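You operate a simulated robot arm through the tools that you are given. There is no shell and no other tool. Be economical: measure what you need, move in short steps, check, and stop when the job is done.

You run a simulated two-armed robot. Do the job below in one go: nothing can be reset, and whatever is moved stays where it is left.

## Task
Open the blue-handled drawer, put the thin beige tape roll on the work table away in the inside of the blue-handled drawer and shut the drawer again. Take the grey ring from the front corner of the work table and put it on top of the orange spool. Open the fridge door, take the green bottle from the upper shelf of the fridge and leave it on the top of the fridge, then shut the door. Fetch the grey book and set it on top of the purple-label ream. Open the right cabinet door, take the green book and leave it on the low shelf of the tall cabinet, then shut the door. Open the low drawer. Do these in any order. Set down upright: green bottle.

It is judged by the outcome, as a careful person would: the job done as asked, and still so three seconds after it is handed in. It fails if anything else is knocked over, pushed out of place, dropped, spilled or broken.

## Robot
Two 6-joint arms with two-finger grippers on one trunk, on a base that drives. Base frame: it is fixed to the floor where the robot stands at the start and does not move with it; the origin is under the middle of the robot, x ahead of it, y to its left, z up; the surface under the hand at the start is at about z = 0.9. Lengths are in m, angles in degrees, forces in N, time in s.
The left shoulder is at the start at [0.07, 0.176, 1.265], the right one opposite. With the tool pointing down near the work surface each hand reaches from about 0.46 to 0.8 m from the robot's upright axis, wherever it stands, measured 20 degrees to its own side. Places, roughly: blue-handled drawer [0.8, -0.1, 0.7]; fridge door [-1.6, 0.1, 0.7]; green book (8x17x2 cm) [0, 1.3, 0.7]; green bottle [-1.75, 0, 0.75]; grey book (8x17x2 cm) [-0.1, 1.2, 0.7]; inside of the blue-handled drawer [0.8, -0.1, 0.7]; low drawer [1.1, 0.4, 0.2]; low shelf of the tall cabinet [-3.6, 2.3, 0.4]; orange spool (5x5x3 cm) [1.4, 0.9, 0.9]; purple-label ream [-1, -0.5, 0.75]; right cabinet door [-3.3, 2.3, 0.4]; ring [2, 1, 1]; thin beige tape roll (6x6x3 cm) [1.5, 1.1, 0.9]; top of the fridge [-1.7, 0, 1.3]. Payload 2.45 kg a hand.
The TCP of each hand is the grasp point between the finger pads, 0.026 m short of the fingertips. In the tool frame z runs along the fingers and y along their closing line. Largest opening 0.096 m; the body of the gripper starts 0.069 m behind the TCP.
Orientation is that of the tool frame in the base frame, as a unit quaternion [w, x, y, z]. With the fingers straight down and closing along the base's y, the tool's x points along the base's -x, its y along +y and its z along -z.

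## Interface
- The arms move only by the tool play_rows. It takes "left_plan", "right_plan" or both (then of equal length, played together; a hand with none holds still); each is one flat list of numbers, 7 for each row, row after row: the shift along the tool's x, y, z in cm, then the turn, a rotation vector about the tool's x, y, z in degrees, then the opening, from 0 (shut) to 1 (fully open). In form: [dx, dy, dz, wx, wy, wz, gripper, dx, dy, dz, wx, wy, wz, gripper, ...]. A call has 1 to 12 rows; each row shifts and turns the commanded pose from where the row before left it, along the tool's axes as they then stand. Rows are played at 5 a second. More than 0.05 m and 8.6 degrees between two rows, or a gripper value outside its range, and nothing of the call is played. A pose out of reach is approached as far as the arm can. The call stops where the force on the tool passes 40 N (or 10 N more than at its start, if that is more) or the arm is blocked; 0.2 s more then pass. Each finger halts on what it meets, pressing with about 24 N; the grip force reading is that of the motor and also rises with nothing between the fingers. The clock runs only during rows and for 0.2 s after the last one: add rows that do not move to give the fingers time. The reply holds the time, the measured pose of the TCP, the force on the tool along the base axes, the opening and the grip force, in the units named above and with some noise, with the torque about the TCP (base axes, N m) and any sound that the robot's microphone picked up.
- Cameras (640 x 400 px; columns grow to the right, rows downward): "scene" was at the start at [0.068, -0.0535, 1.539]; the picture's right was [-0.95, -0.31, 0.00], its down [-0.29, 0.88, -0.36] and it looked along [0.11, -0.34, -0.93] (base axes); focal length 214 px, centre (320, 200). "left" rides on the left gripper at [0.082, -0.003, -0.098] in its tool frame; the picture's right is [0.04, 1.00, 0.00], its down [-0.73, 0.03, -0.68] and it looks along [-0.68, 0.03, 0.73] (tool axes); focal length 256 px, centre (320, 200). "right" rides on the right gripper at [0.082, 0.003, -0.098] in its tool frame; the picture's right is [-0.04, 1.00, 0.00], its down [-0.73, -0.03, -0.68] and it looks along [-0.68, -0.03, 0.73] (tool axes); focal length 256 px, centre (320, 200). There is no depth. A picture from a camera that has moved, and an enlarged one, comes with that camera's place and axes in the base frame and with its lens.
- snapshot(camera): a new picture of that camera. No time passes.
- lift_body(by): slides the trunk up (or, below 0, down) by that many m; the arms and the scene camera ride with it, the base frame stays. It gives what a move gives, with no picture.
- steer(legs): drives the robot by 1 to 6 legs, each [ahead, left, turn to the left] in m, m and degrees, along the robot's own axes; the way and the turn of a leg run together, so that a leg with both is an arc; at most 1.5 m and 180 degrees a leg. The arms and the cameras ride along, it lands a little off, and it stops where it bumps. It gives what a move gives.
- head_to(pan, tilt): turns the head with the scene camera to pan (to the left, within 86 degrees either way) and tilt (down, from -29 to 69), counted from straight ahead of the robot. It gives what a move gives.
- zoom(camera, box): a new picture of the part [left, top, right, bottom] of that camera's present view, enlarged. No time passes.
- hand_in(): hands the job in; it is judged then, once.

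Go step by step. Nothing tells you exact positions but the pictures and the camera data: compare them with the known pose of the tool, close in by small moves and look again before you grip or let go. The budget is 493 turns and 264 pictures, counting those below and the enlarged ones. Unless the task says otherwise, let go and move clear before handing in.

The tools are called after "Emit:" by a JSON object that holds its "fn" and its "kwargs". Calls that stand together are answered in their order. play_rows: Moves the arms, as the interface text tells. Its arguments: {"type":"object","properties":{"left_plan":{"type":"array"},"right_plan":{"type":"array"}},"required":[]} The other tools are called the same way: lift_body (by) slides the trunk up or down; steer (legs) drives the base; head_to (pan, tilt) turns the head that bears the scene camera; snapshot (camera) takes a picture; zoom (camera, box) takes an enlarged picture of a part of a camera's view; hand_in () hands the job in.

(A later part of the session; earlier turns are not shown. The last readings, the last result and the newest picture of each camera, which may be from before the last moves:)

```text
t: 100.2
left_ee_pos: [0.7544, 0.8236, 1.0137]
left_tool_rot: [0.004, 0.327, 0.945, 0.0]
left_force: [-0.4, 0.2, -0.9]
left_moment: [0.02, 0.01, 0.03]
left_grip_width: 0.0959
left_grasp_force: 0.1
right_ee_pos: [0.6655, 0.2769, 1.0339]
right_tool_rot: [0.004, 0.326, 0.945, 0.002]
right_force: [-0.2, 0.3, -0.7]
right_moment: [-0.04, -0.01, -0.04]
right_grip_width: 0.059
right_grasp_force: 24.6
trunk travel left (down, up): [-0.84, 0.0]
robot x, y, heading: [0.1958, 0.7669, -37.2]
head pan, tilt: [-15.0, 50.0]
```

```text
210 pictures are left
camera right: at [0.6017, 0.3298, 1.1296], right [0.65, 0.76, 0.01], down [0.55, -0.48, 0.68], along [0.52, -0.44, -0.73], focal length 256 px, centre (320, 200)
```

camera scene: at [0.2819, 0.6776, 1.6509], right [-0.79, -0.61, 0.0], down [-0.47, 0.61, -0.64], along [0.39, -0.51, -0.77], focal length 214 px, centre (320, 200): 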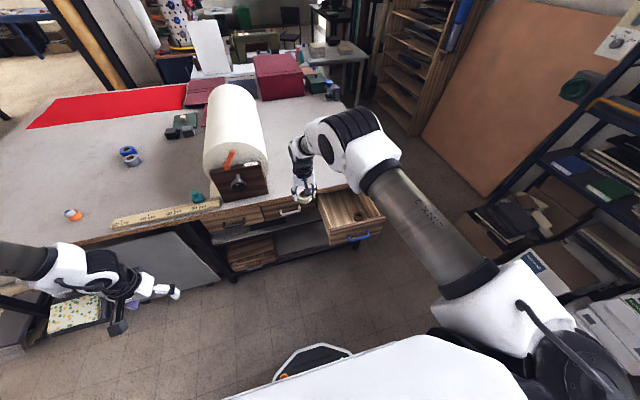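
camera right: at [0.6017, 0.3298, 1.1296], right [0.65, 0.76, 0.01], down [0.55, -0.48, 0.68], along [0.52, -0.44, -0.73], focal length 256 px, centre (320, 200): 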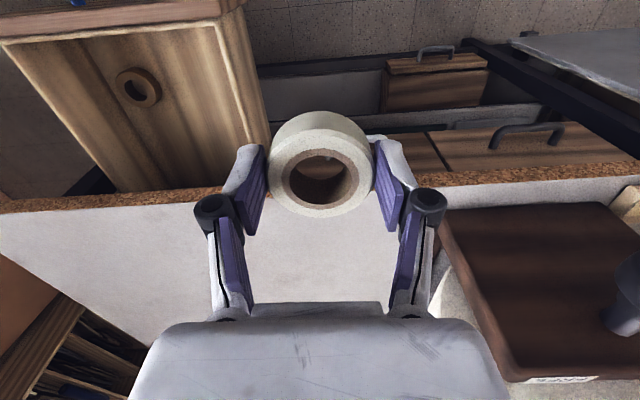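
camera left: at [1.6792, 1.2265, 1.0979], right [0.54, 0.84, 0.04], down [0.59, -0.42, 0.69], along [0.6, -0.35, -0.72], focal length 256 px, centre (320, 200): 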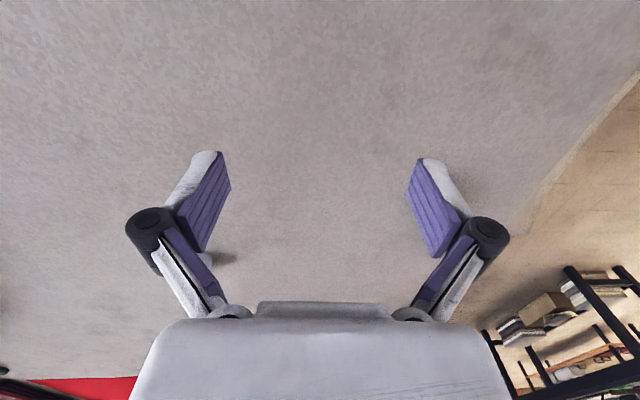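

Drawer interior spans roughly 22 cm wide; dark roll on its right side. I shift right to hover over the left part of the drawer.

Emit:
{"fn": "steer", "kwargs": {"legs": [[0.015, -0.195, 1.3]]}}

Emit:
{"fn": "snapshot", "kwargs": {"camera": "right"}}

```text
t: 101.8
left_ee_pos: [0.6515, 0.6773, 1.0131]
left_tool_rot: [0.004, 0.315, 0.949, 0.0]
left_force: [-0.5, 0.7, -0.1]
left_moment: [-0.01, 0.01, -0.01]
left_grip_width: 0.096
left_grasp_force: 0.0
right_ee_pos: [0.5767, 0.129, 1.0341]
right_tool_rot: [0.004, 0.314, 0.949, 0.001]
right_force: [-0.4, 0.6, -0.2]
right_moment: [-0.03, 0.04, -0.02]
right_grip_width: 0.059
right_grasp_force: 24.0
trunk travel left (down, up): [-0.84, 0.0]
robot x, y, heading: [0.0936, 0.6106, -36.3]
head pan, tilt: [-15.0, 50.0]
```

```text
209 pictures are left
camera right: at [0.512, 0.1811, 1.1299], right [0.63, 0.78, 0.0], down [0.57, -0.46, 0.68], along [0.53, -0.43, -0.73], focal length 256 px, centre (320, 200)
```

right: 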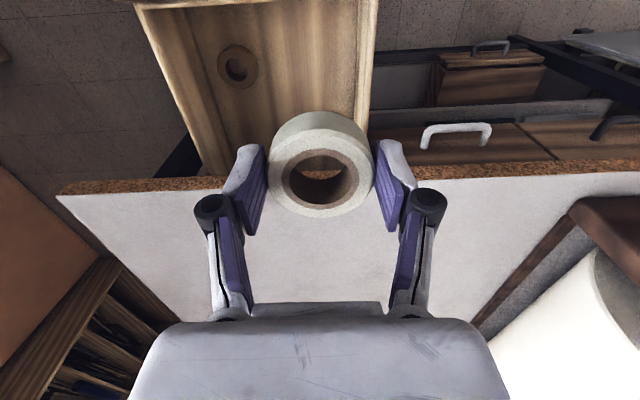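

Emit:
{"fn": "play_rows", "kwargs": {"right_plan": [0, -2.3, 0, 0, 0, 0, 0.2]}}

Emit:
{"fn": "lift_body", "kwargs": {"by": -0.2}}

Emit:
{"fn": "snapshot", "kwargs": {"camera": "right"}}

Emit:
{"fn": "zoom", "kwargs": {"camera": "scene", "box": [220, 120, 420, 245]}}

```text
t: 102.2
left_ee_pos: [0.6512, 0.6748, 1.0142]
left_tool_rot: [0.004, 0.315, 0.949, 0.001]
left_force: [0.5, 0.4, 0.0]
left_moment: [-0.01, -0.04, 0.02]
left_grip_width: 0.0961
left_grasp_force: 0.1
right_ee_pos: [0.5609, 0.1082, 1.032]
right_tool_rot: [0.003, 0.313, 0.95, 0.002]
right_force: [1.1, -1.1, -0.3]
right_moment: [0.0, 0.0, -0.02]
right_grip_width: 0.0587
right_grasp_force: 23.7
trunk travel left (down, up): [-0.84, 0.0]
robot x, y, heading: [0.0979, 0.6089, -36.3]
head pan, tilt: [-15.0, 50.0]
```

```text
t: 104.3
left_ee_pos: [0.6514, 0.6754, 0.8126]
left_tool_rot: [0.005, 0.315, 0.949, 0.0]
left_force: [-0.9, -0.2, -0.2]
left_moment: [-0.02, 0.03, 0.0]
left_grip_width: 0.096
left_grasp_force: 0.0
right_ee_pos: [0.5614, 0.1093, 0.8337]
right_tool_rot: [0.004, 0.314, 0.949, 0.002]
right_force: [0.5, -0.2, -1.2]
right_moment: [0.0, 0.01, 0.01]
right_grip_width: 0.0591
right_grasp_force: 24.0
trunk travel left (down, up): [-0.64, 0.2]
robot x, y, heading: [0.0898, 0.6082, -36.1]
head pan, tilt: [-15.0, 50.0]
```

```text
208 pictures are left
camera right: at [0.4963, 0.1598, 0.9292], right [0.63, 0.78, 0.01], down [0.57, -0.46, 0.68], along [0.53, -0.42, -0.73], focal length 256 px, centre (320, 200)
```

right: 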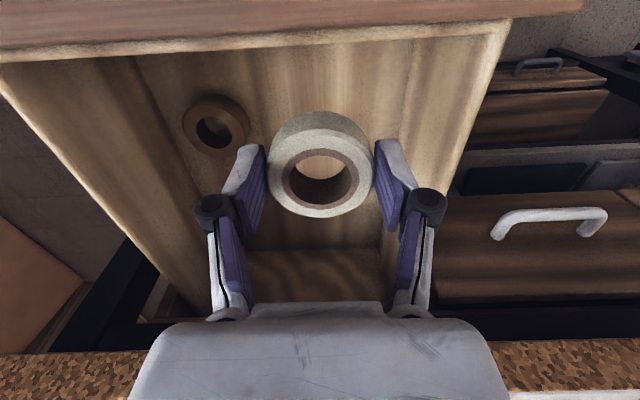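

```text
3.20 times, centred on (320, 182) of scene
camera zoom: at [0.1822, 0.5188, 1.451], right [-0.78, -0.63, 0.0], down [-0.48, 0.6, -0.64], along [0.4, -0.5, -0.77], focal length 686 px, centre (320, 256)
```

zoom: 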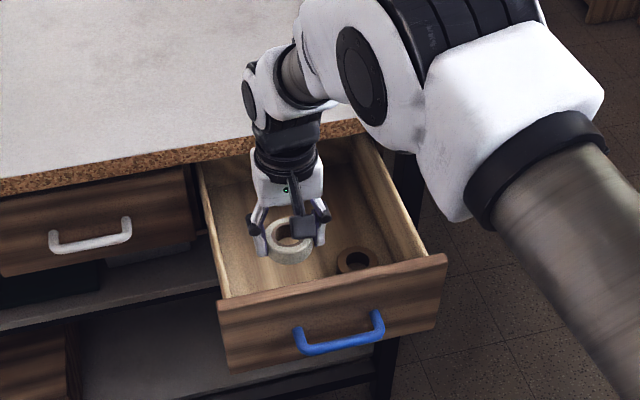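

Emit:
{"fn": "lift_body", "kwargs": {"by": -0.055}}

Emit:
{"fn": "snapshot", "kwargs": {"camera": "right"}}

Emit:
{"fn": "zoom", "kwargs": {"camera": "scene", "box": [220, 120, 420, 245]}}

```text
t: 105.3
left_ee_pos: [0.6511, 0.6751, 0.758]
left_tool_rot: [0.004, 0.314, 0.949, 0.0]
left_force: [-0.4, 0.2, 0.0]
left_moment: [-0.02, 0.03, 0.0]
left_grip_width: 0.0962
left_grasp_force: 0.1
right_ee_pos: [0.5614, 0.1089, 0.7781]
right_tool_rot: [0.004, 0.314, 0.95, 0.002]
right_force: [-0.9, 0.0, -1.3]
right_moment: [-0.01, 0.01, 0.03]
right_grip_width: 0.0588
right_grasp_force: 24.6
trunk travel left (down, up): [-0.585, 0.255]
robot x, y, heading: [0.0962, 0.6135, -36.3]
head pan, tilt: [-15.0, 50.0]
```

```text
206 pictures are left
camera right: at [0.4962, 0.1598, 0.8743], right [0.63, 0.78, 0.01], down [0.57, -0.46, 0.68], along [0.53, -0.42, -0.73], focal length 256 px, centre (320, 200)
```

right: 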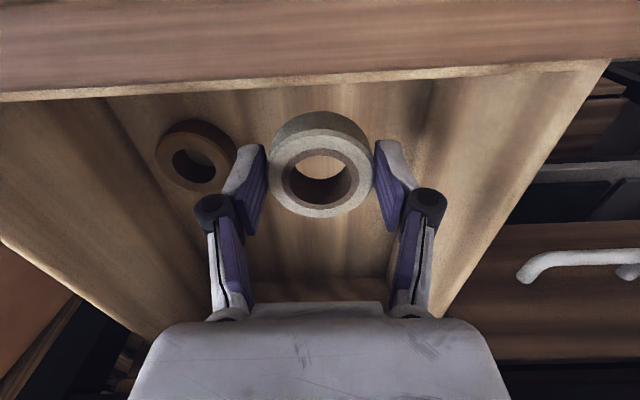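

```text
3.20 times, centred on (320, 182) of scene
camera zoom: at [0.1821, 0.5189, 1.3959], right [-0.78, -0.63, 0.0], down [-0.48, 0.6, -0.64], along [0.4, -0.5, -0.77], focal length 686 px, centre (320, 256)
```

zoom: 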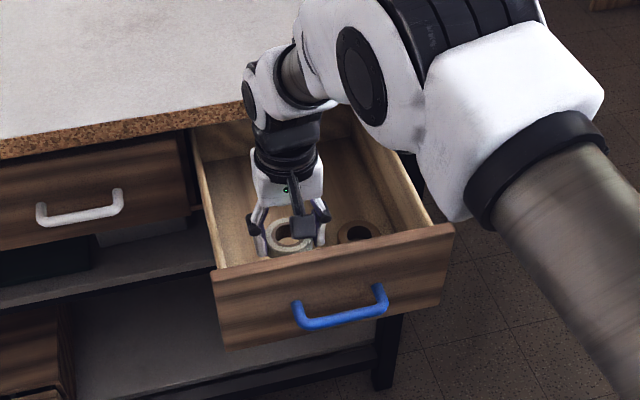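

Emit:
{"fn": "play_rows", "kwargs": {"right_plan": [0, 0.5, 0.5, 0, 0, 0, 0.2, 0, 0, 1, 0, 0, 0, 0.2]}}

Emit:
{"fn": "zoom", "kwargs": {"camera": "right", "box": [140, 60, 460, 260]}}

```text
t: 105.9
left_ee_pos: [0.6512, 0.676, 0.7576]
left_tool_rot: [0.004, 0.314, 0.949, 0.002]
left_force: [-0.7, -0.1, 0.4]
left_moment: [0.0, 0.01, -0.03]
left_grip_width: 0.0959
left_grasp_force: 0.1
right_ee_pos: [0.5647, 0.1122, 0.7615]
right_tool_rot: [0.003, 0.314, 0.949, 0.002]
right_force: [0.0, 0.0, 0.1]
right_moment: [-0.01, -0.01, -0.01]
right_grip_width: 0.0587
right_grasp_force: 24.1
trunk travel left (down, up): [-0.585, 0.255]
robot x, y, heading: [0.0963, 0.6076, -36.2]
head pan, tilt: [-15.0, 50.0]
```

```text
2.00 times, centred on (300, 160) of right
camera zoom: at [0.4989, 0.163, 0.8589], right [0.63, 0.78, 0.01], down [0.57, -0.46, 0.68], along [0.53, -0.42, -0.73], focal length 512 px, centre (360, 280)
```

zoom: 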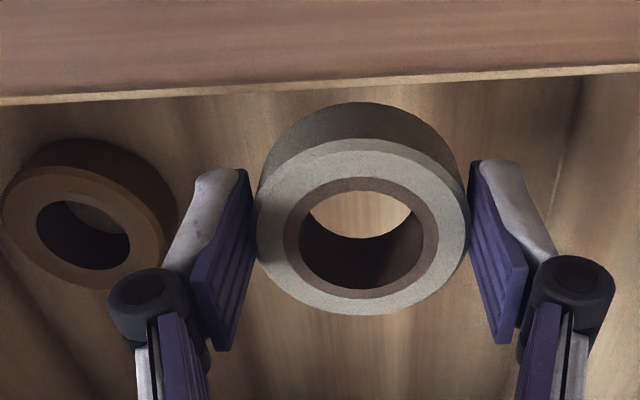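

Emit:
{"fn": "play_rows", "kwargs": {"right_plan": [0, 0.3, 0.5, 0, 0, 0, 0.2, 0, 0, 0.4, 0, 0, 0, 0.2]}}

Emit:
{"fn": "play_rows", "kwargs": {"right_plan": [0, 0, 0.4, 0, 0, 0, 0.2]}}

Emit:
{"fn": "play_rows", "kwargs": {"right_plan": [0, 0, 0.4, 0, 0, 0, 0.2]}}

Emit:
{"fn": "zoom", "kwargs": {"camera": "right", "box": [140, 60, 460, 260]}}

```text
t: 106.5
left_ee_pos: [0.6517, 0.6764, 0.7574]
left_tool_rot: [0.004, 0.315, 0.949, 0.001]
left_force: [0.8, 0.5, -0.6]
left_moment: [0.0, -0.01, 0.01]
left_grip_width: 0.096
left_grasp_force: 0.1
right_ee_pos: [0.5673, 0.1144, 0.7538]
right_tool_rot: [0.003, 0.314, 0.949, 0.002]
right_force: [0.7, 0.0, -0.5]
right_moment: [0.03, 0.03, -0.03]
right_grip_width: 0.0588
right_grasp_force: 24.2
trunk travel left (down, up): [-0.585, 0.255]
robot x, y, heading: [0.0938, 0.6074, -36.1]
head pan, tilt: [-15.0, 50.0]
```

```text
t: 106.9
left_ee_pos: [0.6511, 0.6758, 0.7578]
left_tool_rot: [0.004, 0.315, 0.949, 0.0]
left_force: [-1.3, 0.0, 0.2]
left_moment: [0.02, -0.03, -0.01]
left_grip_width: 0.0958
left_grasp_force: 0.0
right_ee_pos: [0.5672, 0.1138, 0.7509]
right_tool_rot: [0.004, 0.314, 0.949, 0.002]
right_force: [0.4, -1.0, -0.3]
right_moment: [0.01, -0.01, 0.01]
right_grip_width: 0.0586
right_grasp_force: 23.3
trunk travel left (down, up): [-0.585, 0.255]
robot x, y, heading: [0.0942, 0.606, -36.0]
head pan, tilt: [-15.0, 50.0]
```

```text
t: 107.3
left_ee_pos: [0.6517, 0.6754, 0.7575]
left_tool_rot: [0.004, 0.315, 0.949, 0.001]
left_force: [0.3, -0.1, 1.0]
left_moment: [-0.01, 0.0, -0.07]
left_grip_width: 0.0962
left_grasp_force: 0.1
right_ee_pos: [0.5679, 0.1147, 0.7458]
right_tool_rot: [0.004, 0.314, 0.949, 0.003]
right_force: [0.9, -0.1, -1.0]
right_moment: [0.05, 0.01, 0.0]
right_grip_width: 0.0591
right_grasp_force: 23.8
trunk travel left (down, up): [-0.585, 0.255]
robot x, y, heading: [0.0942, 0.6082, -36.3]
head pan, tilt: [-15.0, 50.0]
```

```text
2.00 times, centred on (300, 160) of right
camera zoom: at [0.5019, 0.1655, 0.8417], right [0.63, 0.78, 0.01], down [0.57, -0.46, 0.68], along [0.53, -0.42, -0.73], focal length 512 px, centre (360, 280)
```

zoom: 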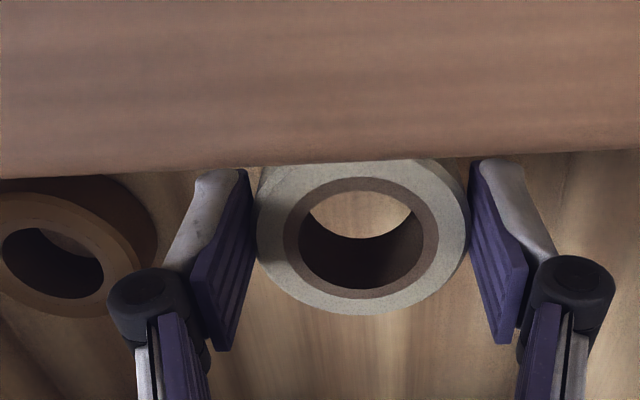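

Emit:
{"fn": "zoom", "kwargs": {"camera": "scene", "box": [270, 150, 366, 210]}}

```text
6.67 times, centred on (318, 180) of scene
camera zoom: at [0.1826, 0.5185, 1.3959], right [-0.78, -0.63, 0.0], down [-0.48, 0.6, -0.64], along [0.4, -0.5, -0.77], focal length 1430 px, centre (333, 333)
```

zoom: 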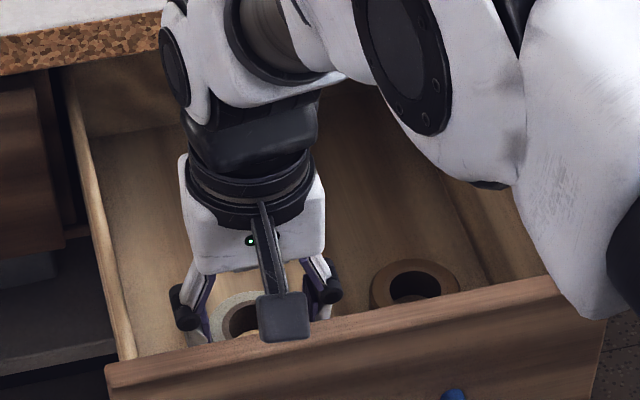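

The wrist camera would foul the drawer front before the tape reaches the floor (~z 0.675). I raise, yaw the hand −90° so the camera sits over the drawer's inside, and lower again.

Emit:
{"fn": "lift_body", "kwargs": {"by": 0.12}}

Emit:
{"fn": "play_rows", "kwargs": {"right_plan": [0, 0, 0, 0, 0, -8.2, 0.2, 0, 0, 0, 0, 0, -8.2, 0.2, 0, 0, 0, 0, 0, -8.2, 0.2, 0, 0, 0, 0, 0, -8.2, 0.2, 0, 0, 0, 0, 0, -8.2, 0.2, 0, 0, 0, 0, 0, -8.2, 0.2, 0, 0, 0, 0, 0, -8.2, 0.2, 0, 0, 0, 0, 0, -8.2, 0.2, 0, 0, 0, 0, 0, -8.2, 0.2, 0, 0, 0, 0, 0, -8.2, 0.2, 0, 0, 0, 0, 0, -8, 0.2]}}

Emit:
{"fn": "snapshot", "kwargs": {"camera": "right"}}

Emit:
{"fn": "zoom", "kwargs": {"camera": "scene", "box": [220, 120, 420, 245]}}

```text
t: 108.8
left_ee_pos: [0.6503, 0.6753, 0.878]
left_tool_rot: [0.004, 0.314, 0.949, 0.0]
left_force: [-0.4, -0.9, 0.5]
left_moment: [0.03, -0.03, 0.04]
left_grip_width: 0.0961
left_grasp_force: 0.0
right_ee_pos: [0.567, 0.1146, 0.8654]
right_tool_rot: [0.003, 0.315, 0.949, 0.002]
right_force: [-0.3, -0.9, -1.0]
right_moment: [0.03, -0.02, 0.01]
right_grip_width: 0.0587
right_grasp_force: 23.7
trunk travel left (down, up): [-0.705, 0.135]
robot x, y, heading: [0.0965, 0.6105, -36.4]
head pan, tilt: [-15.0, 50.0]
```

```text
t: 111.2
left_ee_pos: [0.6507, 0.6758, 0.8782]
left_tool_rot: [0.004, 0.315, 0.949, 0.0]
left_force: [0.6, 0.4, -0.8]
left_moment: [-0.02, 0.0, -0.03]
left_grip_width: 0.0962
left_grasp_force: 0.0
right_ee_pos: [0.5678, 0.1149, 0.8656]
right_tool_rot: [0.005, -0.45, 0.893, -0.001]
right_force: [0.3, -1.3, -0.4]
right_moment: [0.04, 0.0, -0.01]
right_grip_width: 0.0587
right_grasp_force: 24.1
trunk travel left (down, up): [-0.705, 0.135]
robot x, y, heading: [0.0964, 0.6083, -35.9]
head pan, tilt: [-15.0, 50.0]
```

```text
201 pictures are left
camera right: at [0.5141, 0.051, 0.9612], right [-0.78, 0.63, 0.0], down [0.45, 0.57, 0.68], along [0.43, 0.53, -0.73], focal length 256 px, centre (320, 200)
```

right: 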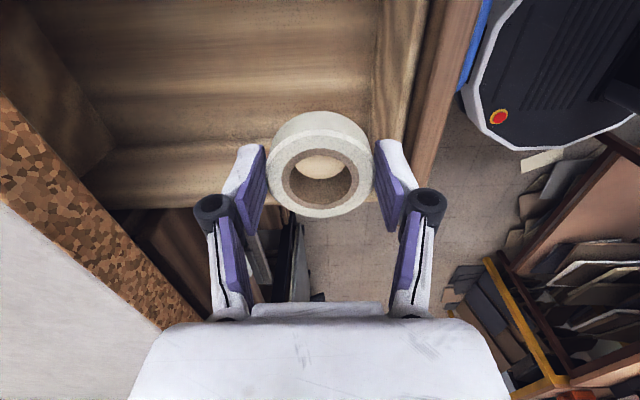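

```text
3.20 times, centred on (320, 182) of scene
camera zoom: at [0.1824, 0.5188, 1.5159], right [-0.78, -0.63, 0.0], down [-0.48, 0.6, -0.64], along [0.4, -0.5, -0.77], focal length 686 px, centre (320, 256)
```

zoom: 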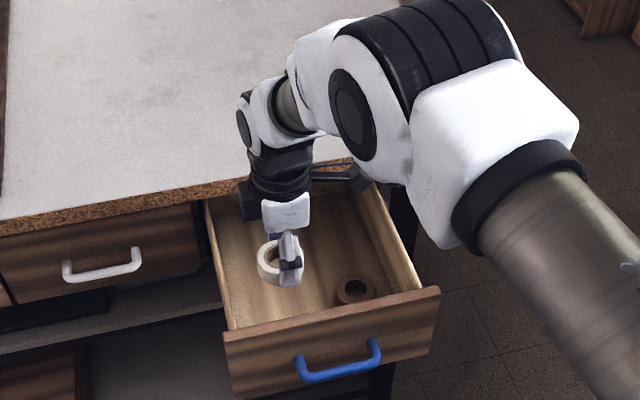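

Good. Nudge 1 cm inward and lower.

Emit:
{"fn": "play_rows", "kwargs": {"right_plan": [0, -1.0, 0, 0, 0, 0, 0.2]}}

Emit:
{"fn": "lift_body", "kwargs": {"by": -0.12}}

Emit:
{"fn": "snapshot", "kwargs": {"camera": "right"}}

Emit:
{"fn": "zoom", "kwargs": {"camera": "scene", "box": [250, 140, 378, 220]}}

```text
t: 111.6
left_ee_pos: [0.651, 0.6763, 0.8781]
left_tool_rot: [0.004, 0.315, 0.949, 0.002]
left_force: [-0.6, 0.1, 0.8]
left_moment: [-0.03, 0.0, 0.0]
left_grip_width: 0.0961
left_grasp_force: 0.1
right_ee_pos: [0.5765, 0.1083, 0.8658]
right_tool_rot: [0.004, -0.449, 0.893, 0.0]
right_force: [0.5, -0.5, -0.6]
right_moment: [0.01, 0.03, 0.02]
right_grip_width: 0.0588
right_grasp_force: 23.9
trunk travel left (down, up): [-0.705, 0.135]
robot x, y, heading: [0.088, 0.606, -36.2]
head pan, tilt: [-15.0, 50.0]
```

```text
t: 113.1
left_ee_pos: [0.6505, 0.6766, 0.7584]
left_tool_rot: [0.004, 0.315, 0.949, 0.0]
left_force: [0.0, -0.1, -0.5]
left_moment: [0.03, 0.0, -0.03]
left_grip_width: 0.0957
left_grasp_force: 0.1
right_ee_pos: [0.5757, 0.1091, 0.7452]
right_tool_rot: [0.004, -0.45, 0.893, -0.001]
right_force: [-0.9, 0.2, -0.2]
right_moment: [0.0, -0.01, 0.01]
right_grip_width: 0.059
right_grasp_force: 24.4
trunk travel left (down, up): [-0.585, 0.255]
robot x, y, heading: [0.0936, 0.6085, -36.2]
head pan, tilt: [-15.0, 50.0]
```

```text
199 pictures are left
camera right: at [0.5221, 0.0448, 0.8419], right [-0.78, 0.63, -0.01], down [0.46, 0.57, 0.68], along [0.43, 0.53, -0.73], focal length 256 px, centre (320, 200)
```

right: 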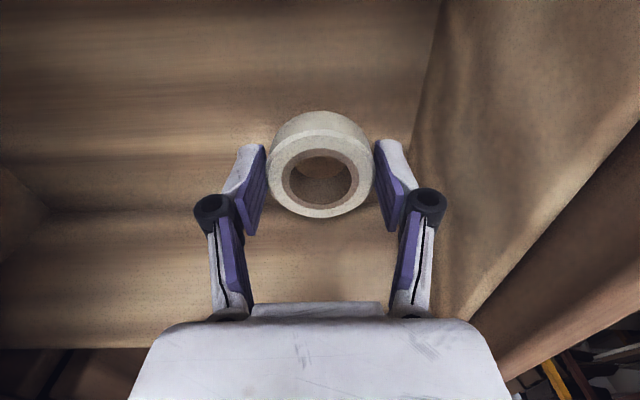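

```text
5.00 times, centred on (314, 180) of scene
camera zoom: at [0.1821, 0.5188, 1.396], right [-0.78, -0.63, 0.0], down [-0.48, 0.6, -0.64], along [0.4, -0.5, -0.77], focal length 1072 px, centre (350, 300)
```

zoom: 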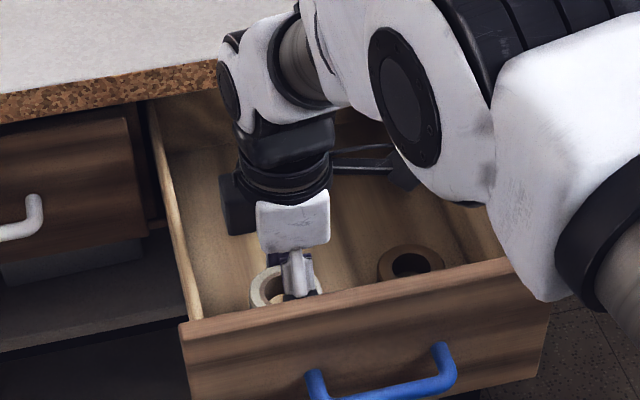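

Emit:
{"fn": "play_rows", "kwargs": {"right_plan": [0, 0, 1, 0, 0, 0, 0.2, 0, 0, 1, 0, 0, 0, 0.2]}}

Emit:
{"fn": "play_rows", "kwargs": {"right_plan": [0, 0, 0.5, 0, 0, 0, 0.2]}}

Emit:
{"fn": "play_rows", "kwargs": {"right_plan": [0, 0, 0.4, 0, 0, 0, 0.2]}}

Emit:
{"fn": "snapshot", "kwargs": {"camera": "right"}}

```text
t: 113.7
left_ee_pos: [0.651, 0.6746, 0.7583]
left_tool_rot: [0.004, 0.315, 0.949, 0.001]
left_force: [-0.3, -0.1, 0.4]
left_moment: [0.01, -0.02, -0.02]
left_grip_width: 0.096
left_grasp_force: 0.1
right_ee_pos: [0.5754, 0.1083, 0.7254]
right_tool_rot: [0.004, -0.45, 0.893, -0.001]
right_force: [-0.2, 0.1, 0.1]
right_moment: [0.0, 0.03, -0.04]
right_grip_width: 0.0588
right_grasp_force: 23.6
trunk travel left (down, up): [-0.585, 0.255]
robot x, y, heading: [0.0933, 0.6065, -36.1]
head pan, tilt: [-15.0, 50.0]
```

```text
t: 114.1
left_ee_pos: [0.6507, 0.6746, 0.7593]
left_tool_rot: [0.003, 0.315, 0.949, 0.001]
left_force: [-0.4, -0.3, 0.3]
left_moment: [-0.02, 0.0, 0.0]
left_grip_width: 0.0962
left_grasp_force: 0.1
right_ee_pos: [0.5753, 0.1081, 0.7207]
right_tool_rot: [0.004, -0.449, 0.893, 0.0]
right_force: [0.2, 0.3, -0.8]
right_moment: [0.01, -0.01, 0.06]
right_grip_width: 0.0588
right_grasp_force: 23.7
trunk travel left (down, up): [-0.585, 0.255]
robot x, y, heading: [0.0945, 0.609, -36.0]
head pan, tilt: [-15.0, 50.0]
```

```text
t: 114.5
left_ee_pos: [0.6509, 0.6756, 0.7586]
left_tool_rot: [0.004, 0.315, 0.949, 0.0]
left_force: [0.3, 0.7, 0.1]
left_moment: [-0.03, 0.0, 0.04]
left_grip_width: 0.0962
left_grasp_force: 0.1
right_ee_pos: [0.5759, 0.1085, 0.7166]
right_tool_rot: [0.004, -0.449, 0.893, -0.001]
right_force: [0.0, 0.5, -0.6]
right_moment: [0.0, -0.02, 0.01]
right_grip_width: 0.0588
right_grasp_force: 24.3
trunk travel left (down, up): [-0.585, 0.255]
robot x, y, heading: [0.0929, 0.61, -36.2]
head pan, tilt: [-15.0, 50.0]
```

```text
197 pictures are left
camera right: at [0.5225, 0.045, 0.8115], right [-0.78, 0.63, 0.0], down [0.46, 0.57, 0.68], along [0.43, 0.53, -0.73], focal length 256 px, centre (320, 200)
```

right: 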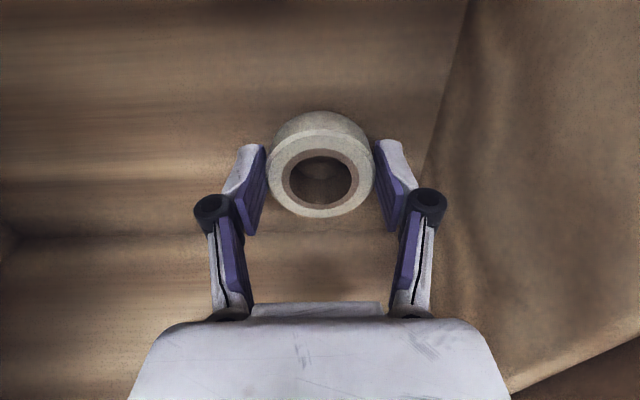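

Nearly there; keep lowering in small steps to feel contact.

Emit:
{"fn": "play_rows", "kwargs": {"right_plan": [0, 0, 0.4, 0, 0, 0, 0.2]}}

Emit:
{"fn": "play_rows", "kwargs": {"right_plan": [0, 0, 0.4, 0, 0, 0, 0.2]}}

Emit:
{"fn": "play_rows", "kwargs": {"right_plan": [0, 0, 0.3, 0, 0, 0, 0.2]}}

```text
t: 114.9
left_ee_pos: [0.651, 0.6757, 0.7586]
left_tool_rot: [0.005, 0.315, 0.949, 0.0]
left_force: [-0.2, 0.0, 0.3]
left_moment: [-0.02, 0.03, -0.01]
left_grip_width: 0.0958
left_grasp_force: 0.0
right_ee_pos: [0.5754, 0.1085, 0.714]
right_tool_rot: [0.004, -0.45, 0.893, -0.002]
right_force: [0.3, -1.0, 10.2]
right_moment: [-0.02, 0.22, -0.01]
right_grip_width: 0.0587
right_grasp_force: 23.6
trunk travel left (down, up): [-0.585, 0.255]
robot x, y, heading: [0.094, 0.6107, -36.0]
head pan, tilt: [-15.0, 50.0]
```

```text
t: 115.3
left_ee_pos: [0.6493, 0.6753, 0.7588]
left_tool_rot: [0.005, 0.314, 0.949, 0.0]
left_force: [-0.3, 0.3, 0.2]
left_moment: [0.0, 0.01, 0.03]
left_grip_width: 0.0962
left_grasp_force: 0.1
right_ee_pos: [0.5759, 0.1091, 0.7098]
right_tool_rot: [0.005, -0.449, 0.893, -0.003]
right_force: [-0.4, 0.6, 14.3]
right_moment: [0.06, -0.02, -0.05]
right_grip_width: 0.059
right_grasp_force: 24.8
trunk travel left (down, up): [-0.585, 0.255]
robot x, y, heading: [0.092, 0.6113, -36.1]
head pan, tilt: [-15.0, 50.0]
```

```text
t: 115.7
left_ee_pos: [0.6514, 0.6771, 0.758]
left_tool_rot: [0.005, 0.315, 0.949, 0.0]
left_force: [-0.9, -1.3, -0.3]
left_moment: [-0.02, 0.01, -0.01]
left_grip_width: 0.096
left_grasp_force: 0.0
right_ee_pos: [0.5754, 0.1096, 0.7066]
right_tool_rot: [0.004, -0.449, 0.893, -0.001]
right_force: [1.6, 0.2, 14.0]
right_moment: [0.11, -0.01, -0.05]
right_grip_width: 0.059
right_grasp_force: 23.9
trunk travel left (down, up): [-0.585, 0.255]
robot x, y, heading: [0.0938, 0.6089, -35.9]
head pan, tilt: [-15.0, 50.0]
```

Tape rests on the drawer floor. Release and lift out.

Emit:
{"fn": "play_rows", "kwargs": {"right_plan": [0, 0, -0.4, 0, 0, 0, 0.7, 0, 0, 0, 0, 0, 0, 0.8, 0, 0, 0, 0, 0, 0, 0.8, 0, 0, -3, 0, 0, 0, 0.8, 0, 0, -4, 0, 0, 0, 0.8, 0, 0, -3, 0, 0, 0, 0.8]}}

Emit:
{"fn": "lift_body", "kwargs": {"by": 0.12}}

Emit:
{"fn": "zoom", "kwargs": {"camera": "scene", "box": [220, 120, 420, 245]}}

```text
t: 117.1
left_ee_pos: [0.6507, 0.6761, 0.7574]
left_tool_rot: [0.005, 0.315, 0.949, 0.001]
left_force: [-0.9, 0.2, -0.1]
left_moment: [0.01, -0.02, 0.0]
left_grip_width: 0.0957
left_grasp_force: 0.0
right_ee_pos: [0.5745, 0.1092, 0.8105]
right_tool_rot: [0.004, -0.449, 0.893, -0.001]
right_force: [-0.3, -0.4, 0.0]
right_moment: [-0.03, 0.01, 0.02]
right_grip_width: 0.0771
right_grasp_force: 0.1
trunk travel left (down, up): [-0.585, 0.255]
robot x, y, heading: [0.0942, 0.6067, -35.8]
head pan, tilt: [-15.0, 50.0]
```

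```text
t: 118.6
left_ee_pos: [0.6506, 0.6764, 0.878]
left_tool_rot: [0.004, 0.315, 0.949, 0.001]
left_force: [0.5, -1.1, 0.0]
left_moment: [0.01, 0.01, -0.01]
left_grip_width: 0.096
left_grasp_force: 0.0
right_ee_pos: [0.5746, 0.1088, 0.9286]
right_tool_rot: [0.005, -0.449, 0.893, -0.001]
right_force: [0.5, 0.8, 0.7]
right_moment: [0.0, -0.04, -0.02]
right_grip_width: 0.0771
right_grasp_force: 0.1
trunk travel left (down, up): [-0.705, 0.135]
robot x, y, heading: [0.0923, 0.6108, -35.9]
head pan, tilt: [-15.0, 50.0]
```

```text
3.20 times, centred on (320, 182) of scene
camera zoom: at [0.1825, 0.5187, 1.5158], right [-0.78, -0.63, 0.0], down [-0.48, 0.6, -0.64], along [0.4, -0.5, -0.77], focal length 686 px, centre (320, 256)
```

zoom: 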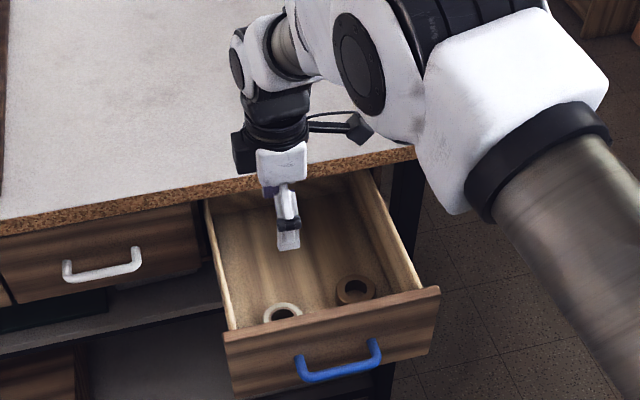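

Both rolls sit in the drawer. To shut it I'll re-grip the handle with the hand tilted as before: back off, yaw the hand by 180°, lower the trunk, then tilt.

Emit:
{"fn": "steer", "kwargs": {"legs": [[-0.45, -0.1, 0]]}}

Emit:
{"fn": "play_rows", "kwargs": {"right_plan": [0, 0, 0, 0, 0, 8.3, 1, 0, 0, 0, 0, 0, 8.3, 1, 0, 0, 0, 0, 0, 8.3, 1, 0, 0, 0, 0, 0, 8.3, 1, 0, 0, 0, 0, 0, 8.3, 1, 0, 0, 0, 0, 0, 8.3, 1, 0, 0, 0, 0, 0, 8.3, 1, 0, 0, 0, 0, 0, 8.3, 1, 0, 0, 0, 0, 0, 8.3, 1, 0, 0, 0, 0, 0, 8.3, 1, 0, 0, 0, 0, 0, 8.3, 1]}}

Emit:
{"fn": "play_rows", "kwargs": {"right_plan": [0, 0, 0, 0, 0, 8.1, 1, 0, 0, 0, 0, 0, 8.1, 1, 0, 0, 0, 0, 0, 8.1, 1, 0, 0, 0, 0, 0, 8.1, 1, 0, 0, 0, 0, 0, 8.1, 1, 0, 0, 0, 0, 0, 8.1, 1, 0, 0, 0, 0, 0, 8.1, 1, 0, 0, 0, 0, 0, 8.1, 1, 0, 0, 0, 0, 0, 8.1, 1, 0, 0, 0, 0, 0, 8.1, 1, 0, 0, 0, 0, 0, 8.1, 1]}}

Emit:
{"fn": "lift_body", "kwargs": {"by": -0.128}}

```text
t: 121.4
left_ee_pos: [0.2198, 0.8642, 0.8776]
left_tool_rot: [0.004, 0.315, 0.949, 0.0]
left_force: [0.6, 0.6, -0.1]
left_moment: [-0.01, 0.03, 0.01]
left_grip_width: 0.0962
left_grasp_force: 0.0
right_ee_pos: [0.1437, 0.2967, 0.929]
right_tool_rot: [0.004, -0.449, 0.893, -0.001]
right_force: [-0.3, -0.4, 0.6]
right_moment: [0.01, -0.02, -0.02]
right_grip_width: 0.0768
right_grasp_force: 0.0
trunk travel left (down, up): [-0.705, 0.135]
robot x, y, heading: [-0.3382, 0.7958, -36.3]
head pan, tilt: [-15.0, 50.0]
```

```text
t: 123.8
left_ee_pos: [0.2208, 0.863, 0.8776]
left_tool_rot: [0.005, 0.315, 0.949, 0.0]
left_force: [0.2, 0.9, 0.9]
left_moment: [0.0, 0.01, -0.01]
left_grip_width: 0.096
left_grasp_force: 0.1
right_ee_pos: [0.1439, 0.2959, 0.9288]
right_tool_rot: [0.004, 0.326, 0.945, 0.002]
right_force: [-0.3, 0.2, 0.6]
right_moment: [-0.02, 0.01, -0.01]
right_grip_width: 0.0957
right_grasp_force: 0.1
trunk travel left (down, up): [-0.705, 0.135]
robot x, y, heading: [-0.3369, 0.7958, -36.3]
head pan, tilt: [-15.0, 50.0]
```

```text
t: 126.2
left_ee_pos: [0.2199, 0.8622, 0.8779]
left_tool_rot: [0.005, 0.315, 0.949, 0.0]
left_force: [0.2, -0.4, -0.6]
left_moment: [-0.04, -0.02, 0.03]
left_grip_width: 0.0961
left_grasp_force: 0.0
right_ee_pos: [0.1448, 0.2955, 0.9296]
right_tool_rot: [0.001, 0.896, 0.444, 0.004]
right_force: [0.7, -0.4, 0.3]
right_moment: [-0.01, -0.02, -0.03]
right_grip_width: 0.096
right_grasp_force: 0.1
trunk travel left (down, up): [-0.705, 0.135]
robot x, y, heading: [-0.3353, 0.795, -36.0]
head pan, tilt: [-15.0, 50.0]
```

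```text
t: 127.8
left_ee_pos: [0.2195, 0.8635, 0.7502]
left_tool_rot: [0.005, 0.315, 0.949, 0.0]
left_force: [-1.1, 0.9, 0.1]
left_moment: [0.02, -0.03, -0.02]
left_grip_width: 0.0958
left_grasp_force: 0.1
right_ee_pos: [0.1437, 0.2981, 0.8007]
right_tool_rot: [0.001, 0.895, 0.447, 0.005]
right_force: [0.1, -0.3, -0.4]
right_moment: [-0.01, -0.01, -0.01]
right_grip_width: 0.096
right_grasp_force: 0.0
trunk travel left (down, up): [-0.577, 0.263]
robot x, y, heading: [-0.3382, 0.7962, -36.0]
head pan, tilt: [-15.0, 50.0]
```

Emit:
{"fn": "play_rows", "kwargs": {"right_plan": [1.5, 2.5, 0.8, 0, 0, 0, 1, 1.5, 2.5, 0.8, -8.4, 0, 0, 1, 1.5, 2.5, 1, -8.4, 0, 0, 1, 1.5, 2.3, 2, -8.4, 0, 0, 1, 1.5, 2, 2, -8.4, 0, 0, 1, 1.5, 1.5, 2.5, -8.4, 0, 0, 1, 0, 1.5, 2.5, -8.4, 0, 0, 1, 0, 1, 1, -8.4, 0, 0, 1]}}

```text
t: 129.6
left_ee_pos: [0.2209, 0.8631, 0.7509]
left_tool_rot: [0.004, 0.315, 0.949, 0.001]
left_force: [-0.1, -0.2, -0.4]
left_moment: [0.01, 0.0, 0.03]
left_grip_width: 0.0959
left_grasp_force: 0.0
right_ee_pos: [0.331, 0.2622, 0.7382]
right_tool_rot: [0.44, 0.78, 0.386, 0.224]
right_force: [0.9, 0.5, 0.1]
right_moment: [0.02, -0.02, 0.02]
right_grip_width: 0.0961
right_grasp_force: 0.1
right hand out of reach, approached as far as the arm can: row 6, 7
trunk travel left (down, up): [-0.577, 0.263]
robot x, y, heading: [-0.3375, 0.7992, -36.1]
head pan, tilt: [-15.0, 50.0]
```

Emit:
{"fn": "lift_body", "kwargs": {"by": 0.011}}

Emit:
{"fn": "steer", "kwargs": {"legs": [[0.09, -0.02, 0]]}}

Emit:
{"fn": "snapshot", "kwargs": {"camera": "right"}}

Emit:
{"fn": "zoom", "kwargs": {"camera": "scene", "box": [220, 100, 420, 225]}}

```text
t: 130.2
left_ee_pos: [0.2203, 0.8638, 0.7615]
left_tool_rot: [0.004, 0.315, 0.949, 0.001]
left_force: [-0.5, -0.7, -0.4]
left_moment: [-0.01, 0.0, -0.01]
left_grip_width: 0.096
left_grasp_force: 0.0
right_ee_pos: [0.3312, 0.2616, 0.7496]
right_tool_rot: [0.44, 0.779, 0.387, 0.222]
right_force: [0.4, -0.8, -0.3]
right_moment: [0.0, 0.0, -0.01]
right_grip_width: 0.0961
right_grasp_force: 0.0
trunk travel left (down, up): [-0.588, 0.252]
robot x, y, heading: [-0.3363, 0.7974, -36.2]
head pan, tilt: [-15.0, 50.0]
```

```text
t: 131.3
left_ee_pos: [0.2824, 0.7926, 0.7605]
left_tool_rot: [0.003, 0.314, 0.949, 0.0]
left_force: [1.1, 0.4, -0.3]
left_moment: [0.04, 0.03, 0.01]
left_grip_width: 0.0961
left_grasp_force: 0.1
right_ee_pos: [0.392, 0.1914, 0.7485]
right_tool_rot: [0.439, 0.78, 0.386, 0.222]
right_force: [0.0, 0.3, -0.6]
right_moment: [0.03, -0.01, -0.04]
right_grip_width: 0.096
right_grasp_force: 0.2
trunk travel left (down, up): [-0.588, 0.252]
robot x, y, heading: [-0.2757, 0.7281, -36.2]
head pan, tilt: [-15.0, 50.0]
```

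```text
195 pictures are left
camera right: at [0.3744, 0.3064, 0.8009], right [0.38, -0.35, 0.86], down [-0.92, -0.23, 0.32], along [0.08, -0.91, -0.41], focal length 256 px, centre (320, 200)
```

right: 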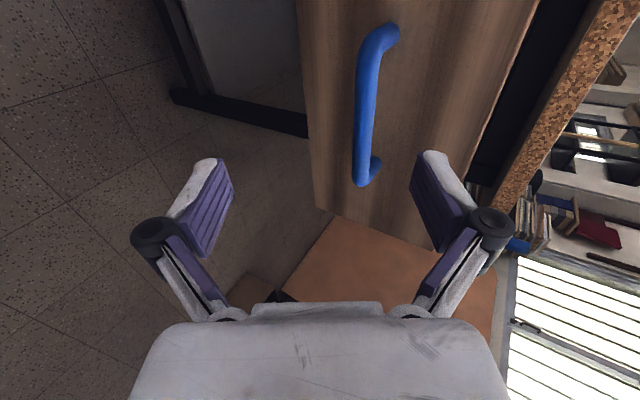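

```text
3.20 times, centred on (320, 162) of scene
camera zoom: at [-0.1862, 0.6362, 1.3988], right [-0.78, -0.63, 0.0], down [-0.48, 0.6, -0.64], along [0.4, -0.5, -0.77], focal length 686 px, centre (320, 320)
```

zoom: 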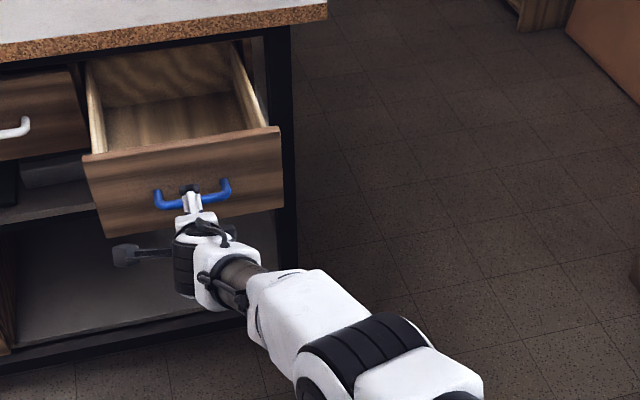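

Emit:
{"fn": "steer", "kwargs": {"legs": [[0.052, 0, 0]]}}

Emit:
{"fn": "snapshot", "kwargs": {"camera": "right"}}

```text
t: 132.2
left_ee_pos: [0.3255, 0.7616, 0.7614]
left_tool_rot: [0.004, 0.315, 0.949, 0.001]
left_force: [0.3, 0.4, -0.7]
left_moment: [0.03, 0.04, -0.01]
left_grip_width: 0.0961
left_grasp_force: 0.1
right_ee_pos: [0.434, 0.1602, 0.7497]
right_tool_rot: [0.44, 0.78, 0.386, 0.222]
right_force: [-0.1, 0.1, 0.6]
right_moment: [0.0, 0.02, -0.02]
right_grip_width: 0.0961
right_grasp_force: 0.0
trunk travel left (down, up): [-0.588, 0.252]
robot x, y, heading: [-0.2295, 0.6919, -36.1]
head pan, tilt: [-15.0, 50.0]
```

```text
193 pictures are left
camera right: at [0.4167, 0.2749, 0.8007], right [0.38, -0.35, 0.86], down [-0.92, -0.23, 0.32], along [0.08, -0.91, -0.41], focal length 256 px, centre (320, 200)
```

right: 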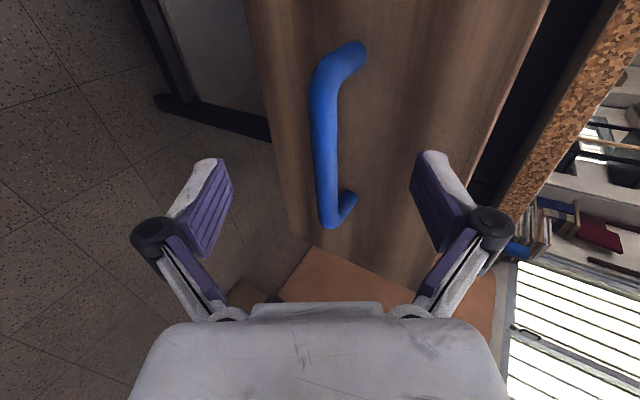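

Aligned as before. Grip and push the drawer shut.

Emit:
{"fn": "play_rows", "kwargs": {"right_plan": [0, 0, 0, 0, 0, 0, 0.5, 0, 0, 0, 0, 0, 0, 0.2, 0, 0, 0, 0, 0, 0, 0, 0, 0, 0, 0, 0, 0, 0]}}

Emit:
{"fn": "steer", "kwargs": {"legs": [[0.2, 0, 0]]}}

Emit:
{"fn": "zoom", "kwargs": {"camera": "scene", "box": [220, 100, 420, 225]}}

```text
t: 133.2
left_ee_pos: [0.3231, 0.7619, 0.7613]
left_tool_rot: [0.006, 0.316, 0.949, 0.0]
left_force: [0.3, 0.9, -0.2]
left_moment: [-0.03, 0.0, -0.02]
left_grip_width: 0.096
left_grasp_force: 0.1
right_ee_pos: [0.4338, 0.1612, 0.7518]
right_tool_rot: [0.441, 0.779, 0.386, 0.223]
right_force: [1.0, -2.1, 12.2]
right_moment: [-0.94, 0.3, 0.61]
right_grip_width: 0.0142
right_grasp_force: 40.5
trunk travel left (down, up): [-0.588, 0.252]
robot x, y, heading: [-0.2297, 0.6974, -36.1]
head pan, tilt: [-15.0, 50.0]
```

```text
t: 134.8
left_ee_pos: [0.4834, 0.6445, 0.7619]
left_tool_rot: [0.006, 0.317, 0.948, -0.001]
left_force: [-0.2, -0.3, 0.0]
left_moment: [0.01, -0.03, 0.0]
left_grip_width: 0.0959
left_grasp_force: 0.1
right_ee_pos: [0.593, 0.0457, 0.7532]
right_tool_rot: [0.443, 0.779, 0.385, 0.223]
right_force: [7.2, 11.4, 20.5]
right_moment: [-0.44, -0.04, 1.41]
right_grip_width: 0.0143
right_grasp_force: 40.4
trunk travel left (down, up): [-0.588, 0.252]
robot x, y, heading: [-0.0764, 0.5786, -36.3]
head pan, tilt: [-15.0, 50.0]
```

```text
3.20 times, centred on (320, 162) of scene
camera zoom: at [0.0139, 0.4924, 1.3992], right [-0.78, -0.63, 0.0], down [-0.48, 0.6, -0.64], along [0.4, -0.5, -0.76], focal length 686 px, centre (320, 320)
```

zoom: 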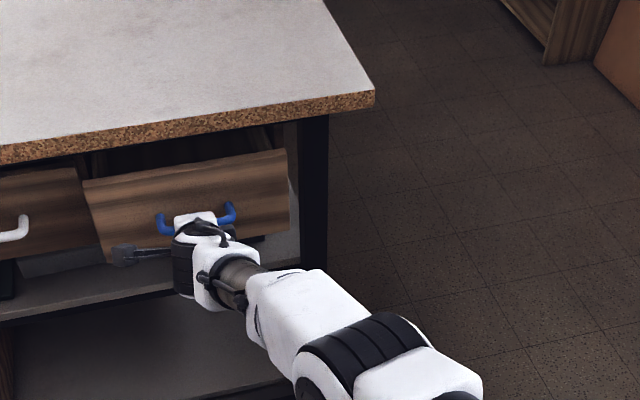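

Emit:
{"fn": "steer", "kwargs": {"legs": [[0.047, 0, 0]]}}

Emit:
{"fn": "zoom", "kwargs": {"camera": "scene", "box": [220, 100, 420, 225]}}

```text
t: 135.7
left_ee_pos: [0.5207, 0.6168, 0.7616]
left_tool_rot: [0.005, 0.316, 0.949, 0.001]
left_force: [-0.7, -0.4, 0.6]
left_moment: [-0.02, 0.04, -0.01]
left_grip_width: 0.0961
left_grasp_force: 0.2
right_ee_pos: [0.6321, 0.0174, 0.7517]
right_tool_rot: [0.441, 0.779, 0.386, 0.223]
right_force: [2.0, 4.6, 7.2]
right_moment: [-0.57, 0.25, 0.94]
right_grip_width: 0.0139
right_grasp_force: 39.9
trunk travel left (down, up): [-0.588, 0.252]
robot x, y, heading: [-0.0377, 0.5508, -36.5]
head pan, tilt: [-15.0, 50.0]
```

```text
3.20 times, centred on (320, 162) of scene
camera zoom: at [0.0523, 0.4626, 1.399], right [-0.78, -0.63, 0.0], down [-0.48, 0.6, -0.64], along [0.4, -0.5, -0.77], focal length 686 px, centre (320, 320)
```

zoom: 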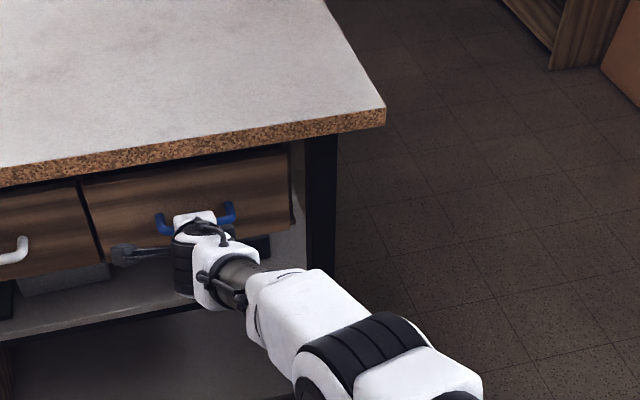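

Emit:
{"fn": "steer", "kwargs": {"legs": [[0.008, 0, 0]]}}

Emit:
{"fn": "play_rows", "kwargs": {"right_plan": [0, 0, 0, 0, 0, 0, 0.5, 0, 0, 0, 0, 0, 0, 1, 0, 0, 0, 0, 0, 0, 1]}}

Emit:
{"fn": "steer", "kwargs": {"legs": [[-0.15, 0, 0]]}}

Emit:
{"fn": "head_to", "kwargs": {"pan": 0, "tilt": 45}}

Emit:
{"fn": "zoom", "kwargs": {"camera": "scene", "box": [180, 80, 420, 230]}}

```text
t: 136.6
left_ee_pos: [0.5249, 0.6137, 0.7619]
left_tool_rot: [0.006, 0.316, 0.949, 0.0]
left_force: [0.7, -0.5, 0.5]
left_moment: [-0.02, 0.02, 0.03]
left_grip_width: 0.0959
left_grasp_force: 0.1
right_ee_pos: [0.6346, 0.015, 0.7511]
right_tool_rot: [0.441, 0.778, 0.389, 0.222]
right_force: [-8.0, 3.8, 4.7]
right_moment: [-0.78, 0.56, 0.58]
right_grip_width: 0.0138
right_grasp_force: 40.5
trunk travel left (down, up): [-0.588, 0.252]
robot x, y, heading: [-0.0349, 0.551, -36.3]
head pan, tilt: [-15.0, 50.0]
stopped in leg 1: the force on the tool passed its limit at 48 N (the readings are from after the stop); the commanded pose is now the measured one
```

```text
t: 137.3
left_ee_pos: [0.5266, 0.6137, 0.7608]
left_tool_rot: [0.005, 0.316, 0.949, 0.0]
left_force: [0.1, -0.1, -1.1]
left_moment: [0.0, -0.01, 0.0]
left_grip_width: 0.096
left_grasp_force: 0.0
right_ee_pos: [0.6365, 0.0154, 0.7488]
right_tool_rot: [0.44, 0.779, 0.388, 0.223]
right_force: [0.4, -0.6, 1.0]
right_moment: [-0.03, 0.0, 0.03]
right_grip_width: 0.0958
right_grasp_force: 0.1
trunk travel left (down, up): [-0.588, 0.252]
robot x, y, heading: [-0.0331, 0.5501, -36.4]
head pan, tilt: [-15.0, 50.0]
```

```text
t: 138.7
left_ee_pos: [0.4074, 0.6995, 0.7623]
left_tool_rot: [0.005, 0.318, 0.948, 0.001]
left_force: [0.2, -0.1, 0.9]
left_moment: [-0.02, 0.02, -0.02]
left_grip_width: 0.0959
left_grasp_force: 0.1
right_ee_pos: [0.5159, 0.0996, 0.7509]
right_tool_rot: [0.441, 0.779, 0.387, 0.222]
right_force: [-0.5, 0.4, 0.1]
right_moment: [0.0, 0.0, 0.03]
right_grip_width: 0.0962
right_grasp_force: 0.1
trunk travel left (down, up): [-0.588, 0.252]
robot x, y, heading: [-0.15, 0.634, -36.5]
head pan, tilt: [-15.0, 50.0]
```

```text
t: 139.5
left_ee_pos: [0.407, 0.6994, 0.7614]
left_tool_rot: [0.005, 0.317, 0.948, 0.001]
left_force: [-0.1, -0.2, 0.1]
left_moment: [0.02, -0.02, 0.03]
left_grip_width: 0.0958
left_grasp_force: 0.0
right_ee_pos: [0.5165, 0.099, 0.749]
right_tool_rot: [0.44, 0.779, 0.387, 0.222]
right_force: [0.5, -0.5, 0.1]
right_moment: [-0.02, 0.02, 0.03]
right_grip_width: 0.0962
right_grasp_force: 0.0
trunk travel left (down, up): [-0.588, 0.252]
robot x, y, heading: [-0.1492, 0.6346, -36.3]
head pan, tilt: [0.0, 45.0]
```

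```text
2.67 times, centred on (300, 155) of scene
camera zoom: at [-0.0445, 0.5569, 1.4057], right [-0.59, -0.8, 0.0], down [-0.57, 0.42, -0.71], along [0.57, -0.42, -0.71], focal length 572 px, centre (373, 320)
```

zoom: 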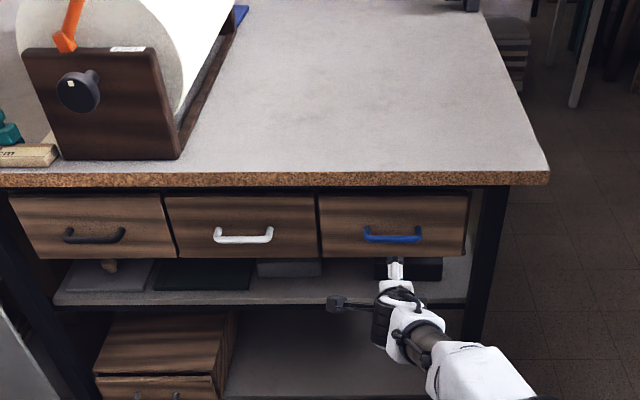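

The blue drawer is shut. Next the low drawer (handle ≈(1.0, 0.48, 0.22)): the book table behind limits straight pulling, so I approach at an angle from the right. Lower the trunk and turn left 28°.

Emit:
{"fn": "lift_body", "kwargs": {"by": -0.52}}

Emit:
{"fn": "steer", "kwargs": {"legs": [[0, 0, 28]]}}

Emit:
{"fn": "head_to", "kwargs": {"pan": 0, "tilt": 40}}

Emit:
{"fn": "snapshot", "kwargs": {"camera": "scene"}}

```text
refused: -0.52 is not a number from -0.4 to 0.4
```

```text
t: 141.3
left_ee_pos: [0.3119, 0.9518, 0.7616]
left_tool_rot: [0.005, 0.081, 0.997, 0.002]
left_force: [0.3, 0.0, -0.4]
left_moment: [0.05, 0.01, 0.02]
left_grip_width: 0.0958
left_grasp_force: 0.0
right_ee_pos: [0.6887, 0.473, 0.75]
right_tool_rot: [0.375, 0.663, 0.563, 0.321]
right_force: [-0.3, 0.0, 0.0]
right_moment: [0.0, -0.02, -0.01]
right_grip_width: 0.0961
right_grasp_force: 0.0
trunk travel left (down, up): [-0.588, 0.252]
robot x, y, heading: [-0.1518, 0.6363, -8.5]
head pan, tilt: [0.0, 45.0]
```

```text
t: 141.9
left_ee_pos: [0.3136, 0.9529, 0.762]
left_tool_rot: [0.005, 0.08, 0.997, 0.002]
left_force: [0.8, -0.3, 0.0]
left_moment: [-0.01, 0.01, 0.0]
left_grip_width: 0.096
left_grasp_force: 0.0
right_ee_pos: [0.6895, 0.4729, 0.75]
right_tool_rot: [0.374, 0.663, 0.563, 0.321]
right_force: [0.2, -0.1, 0.3]
right_moment: [-0.03, 0.05, -0.01]
right_grip_width: 0.0961
right_grasp_force: 0.0
trunk travel left (down, up): [-0.588, 0.252]
robot x, y, heading: [-0.1466, 0.6357, -8.4]
head pan, tilt: [0.0, 40.0]
```

```text
189 pictures are left
camera scene: at [-0.0169, 0.6152, 1.413], right [-0.15, -0.99, 0.0], down [-0.64, 0.1, -0.77], along [0.76, -0.11, -0.64], focal length 214 px, centre (320, 200)
```

scene: 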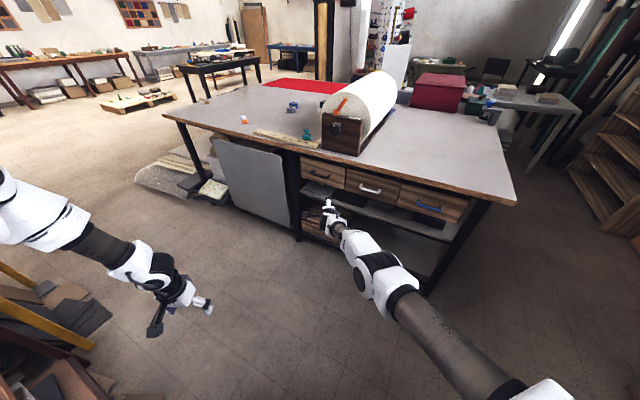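

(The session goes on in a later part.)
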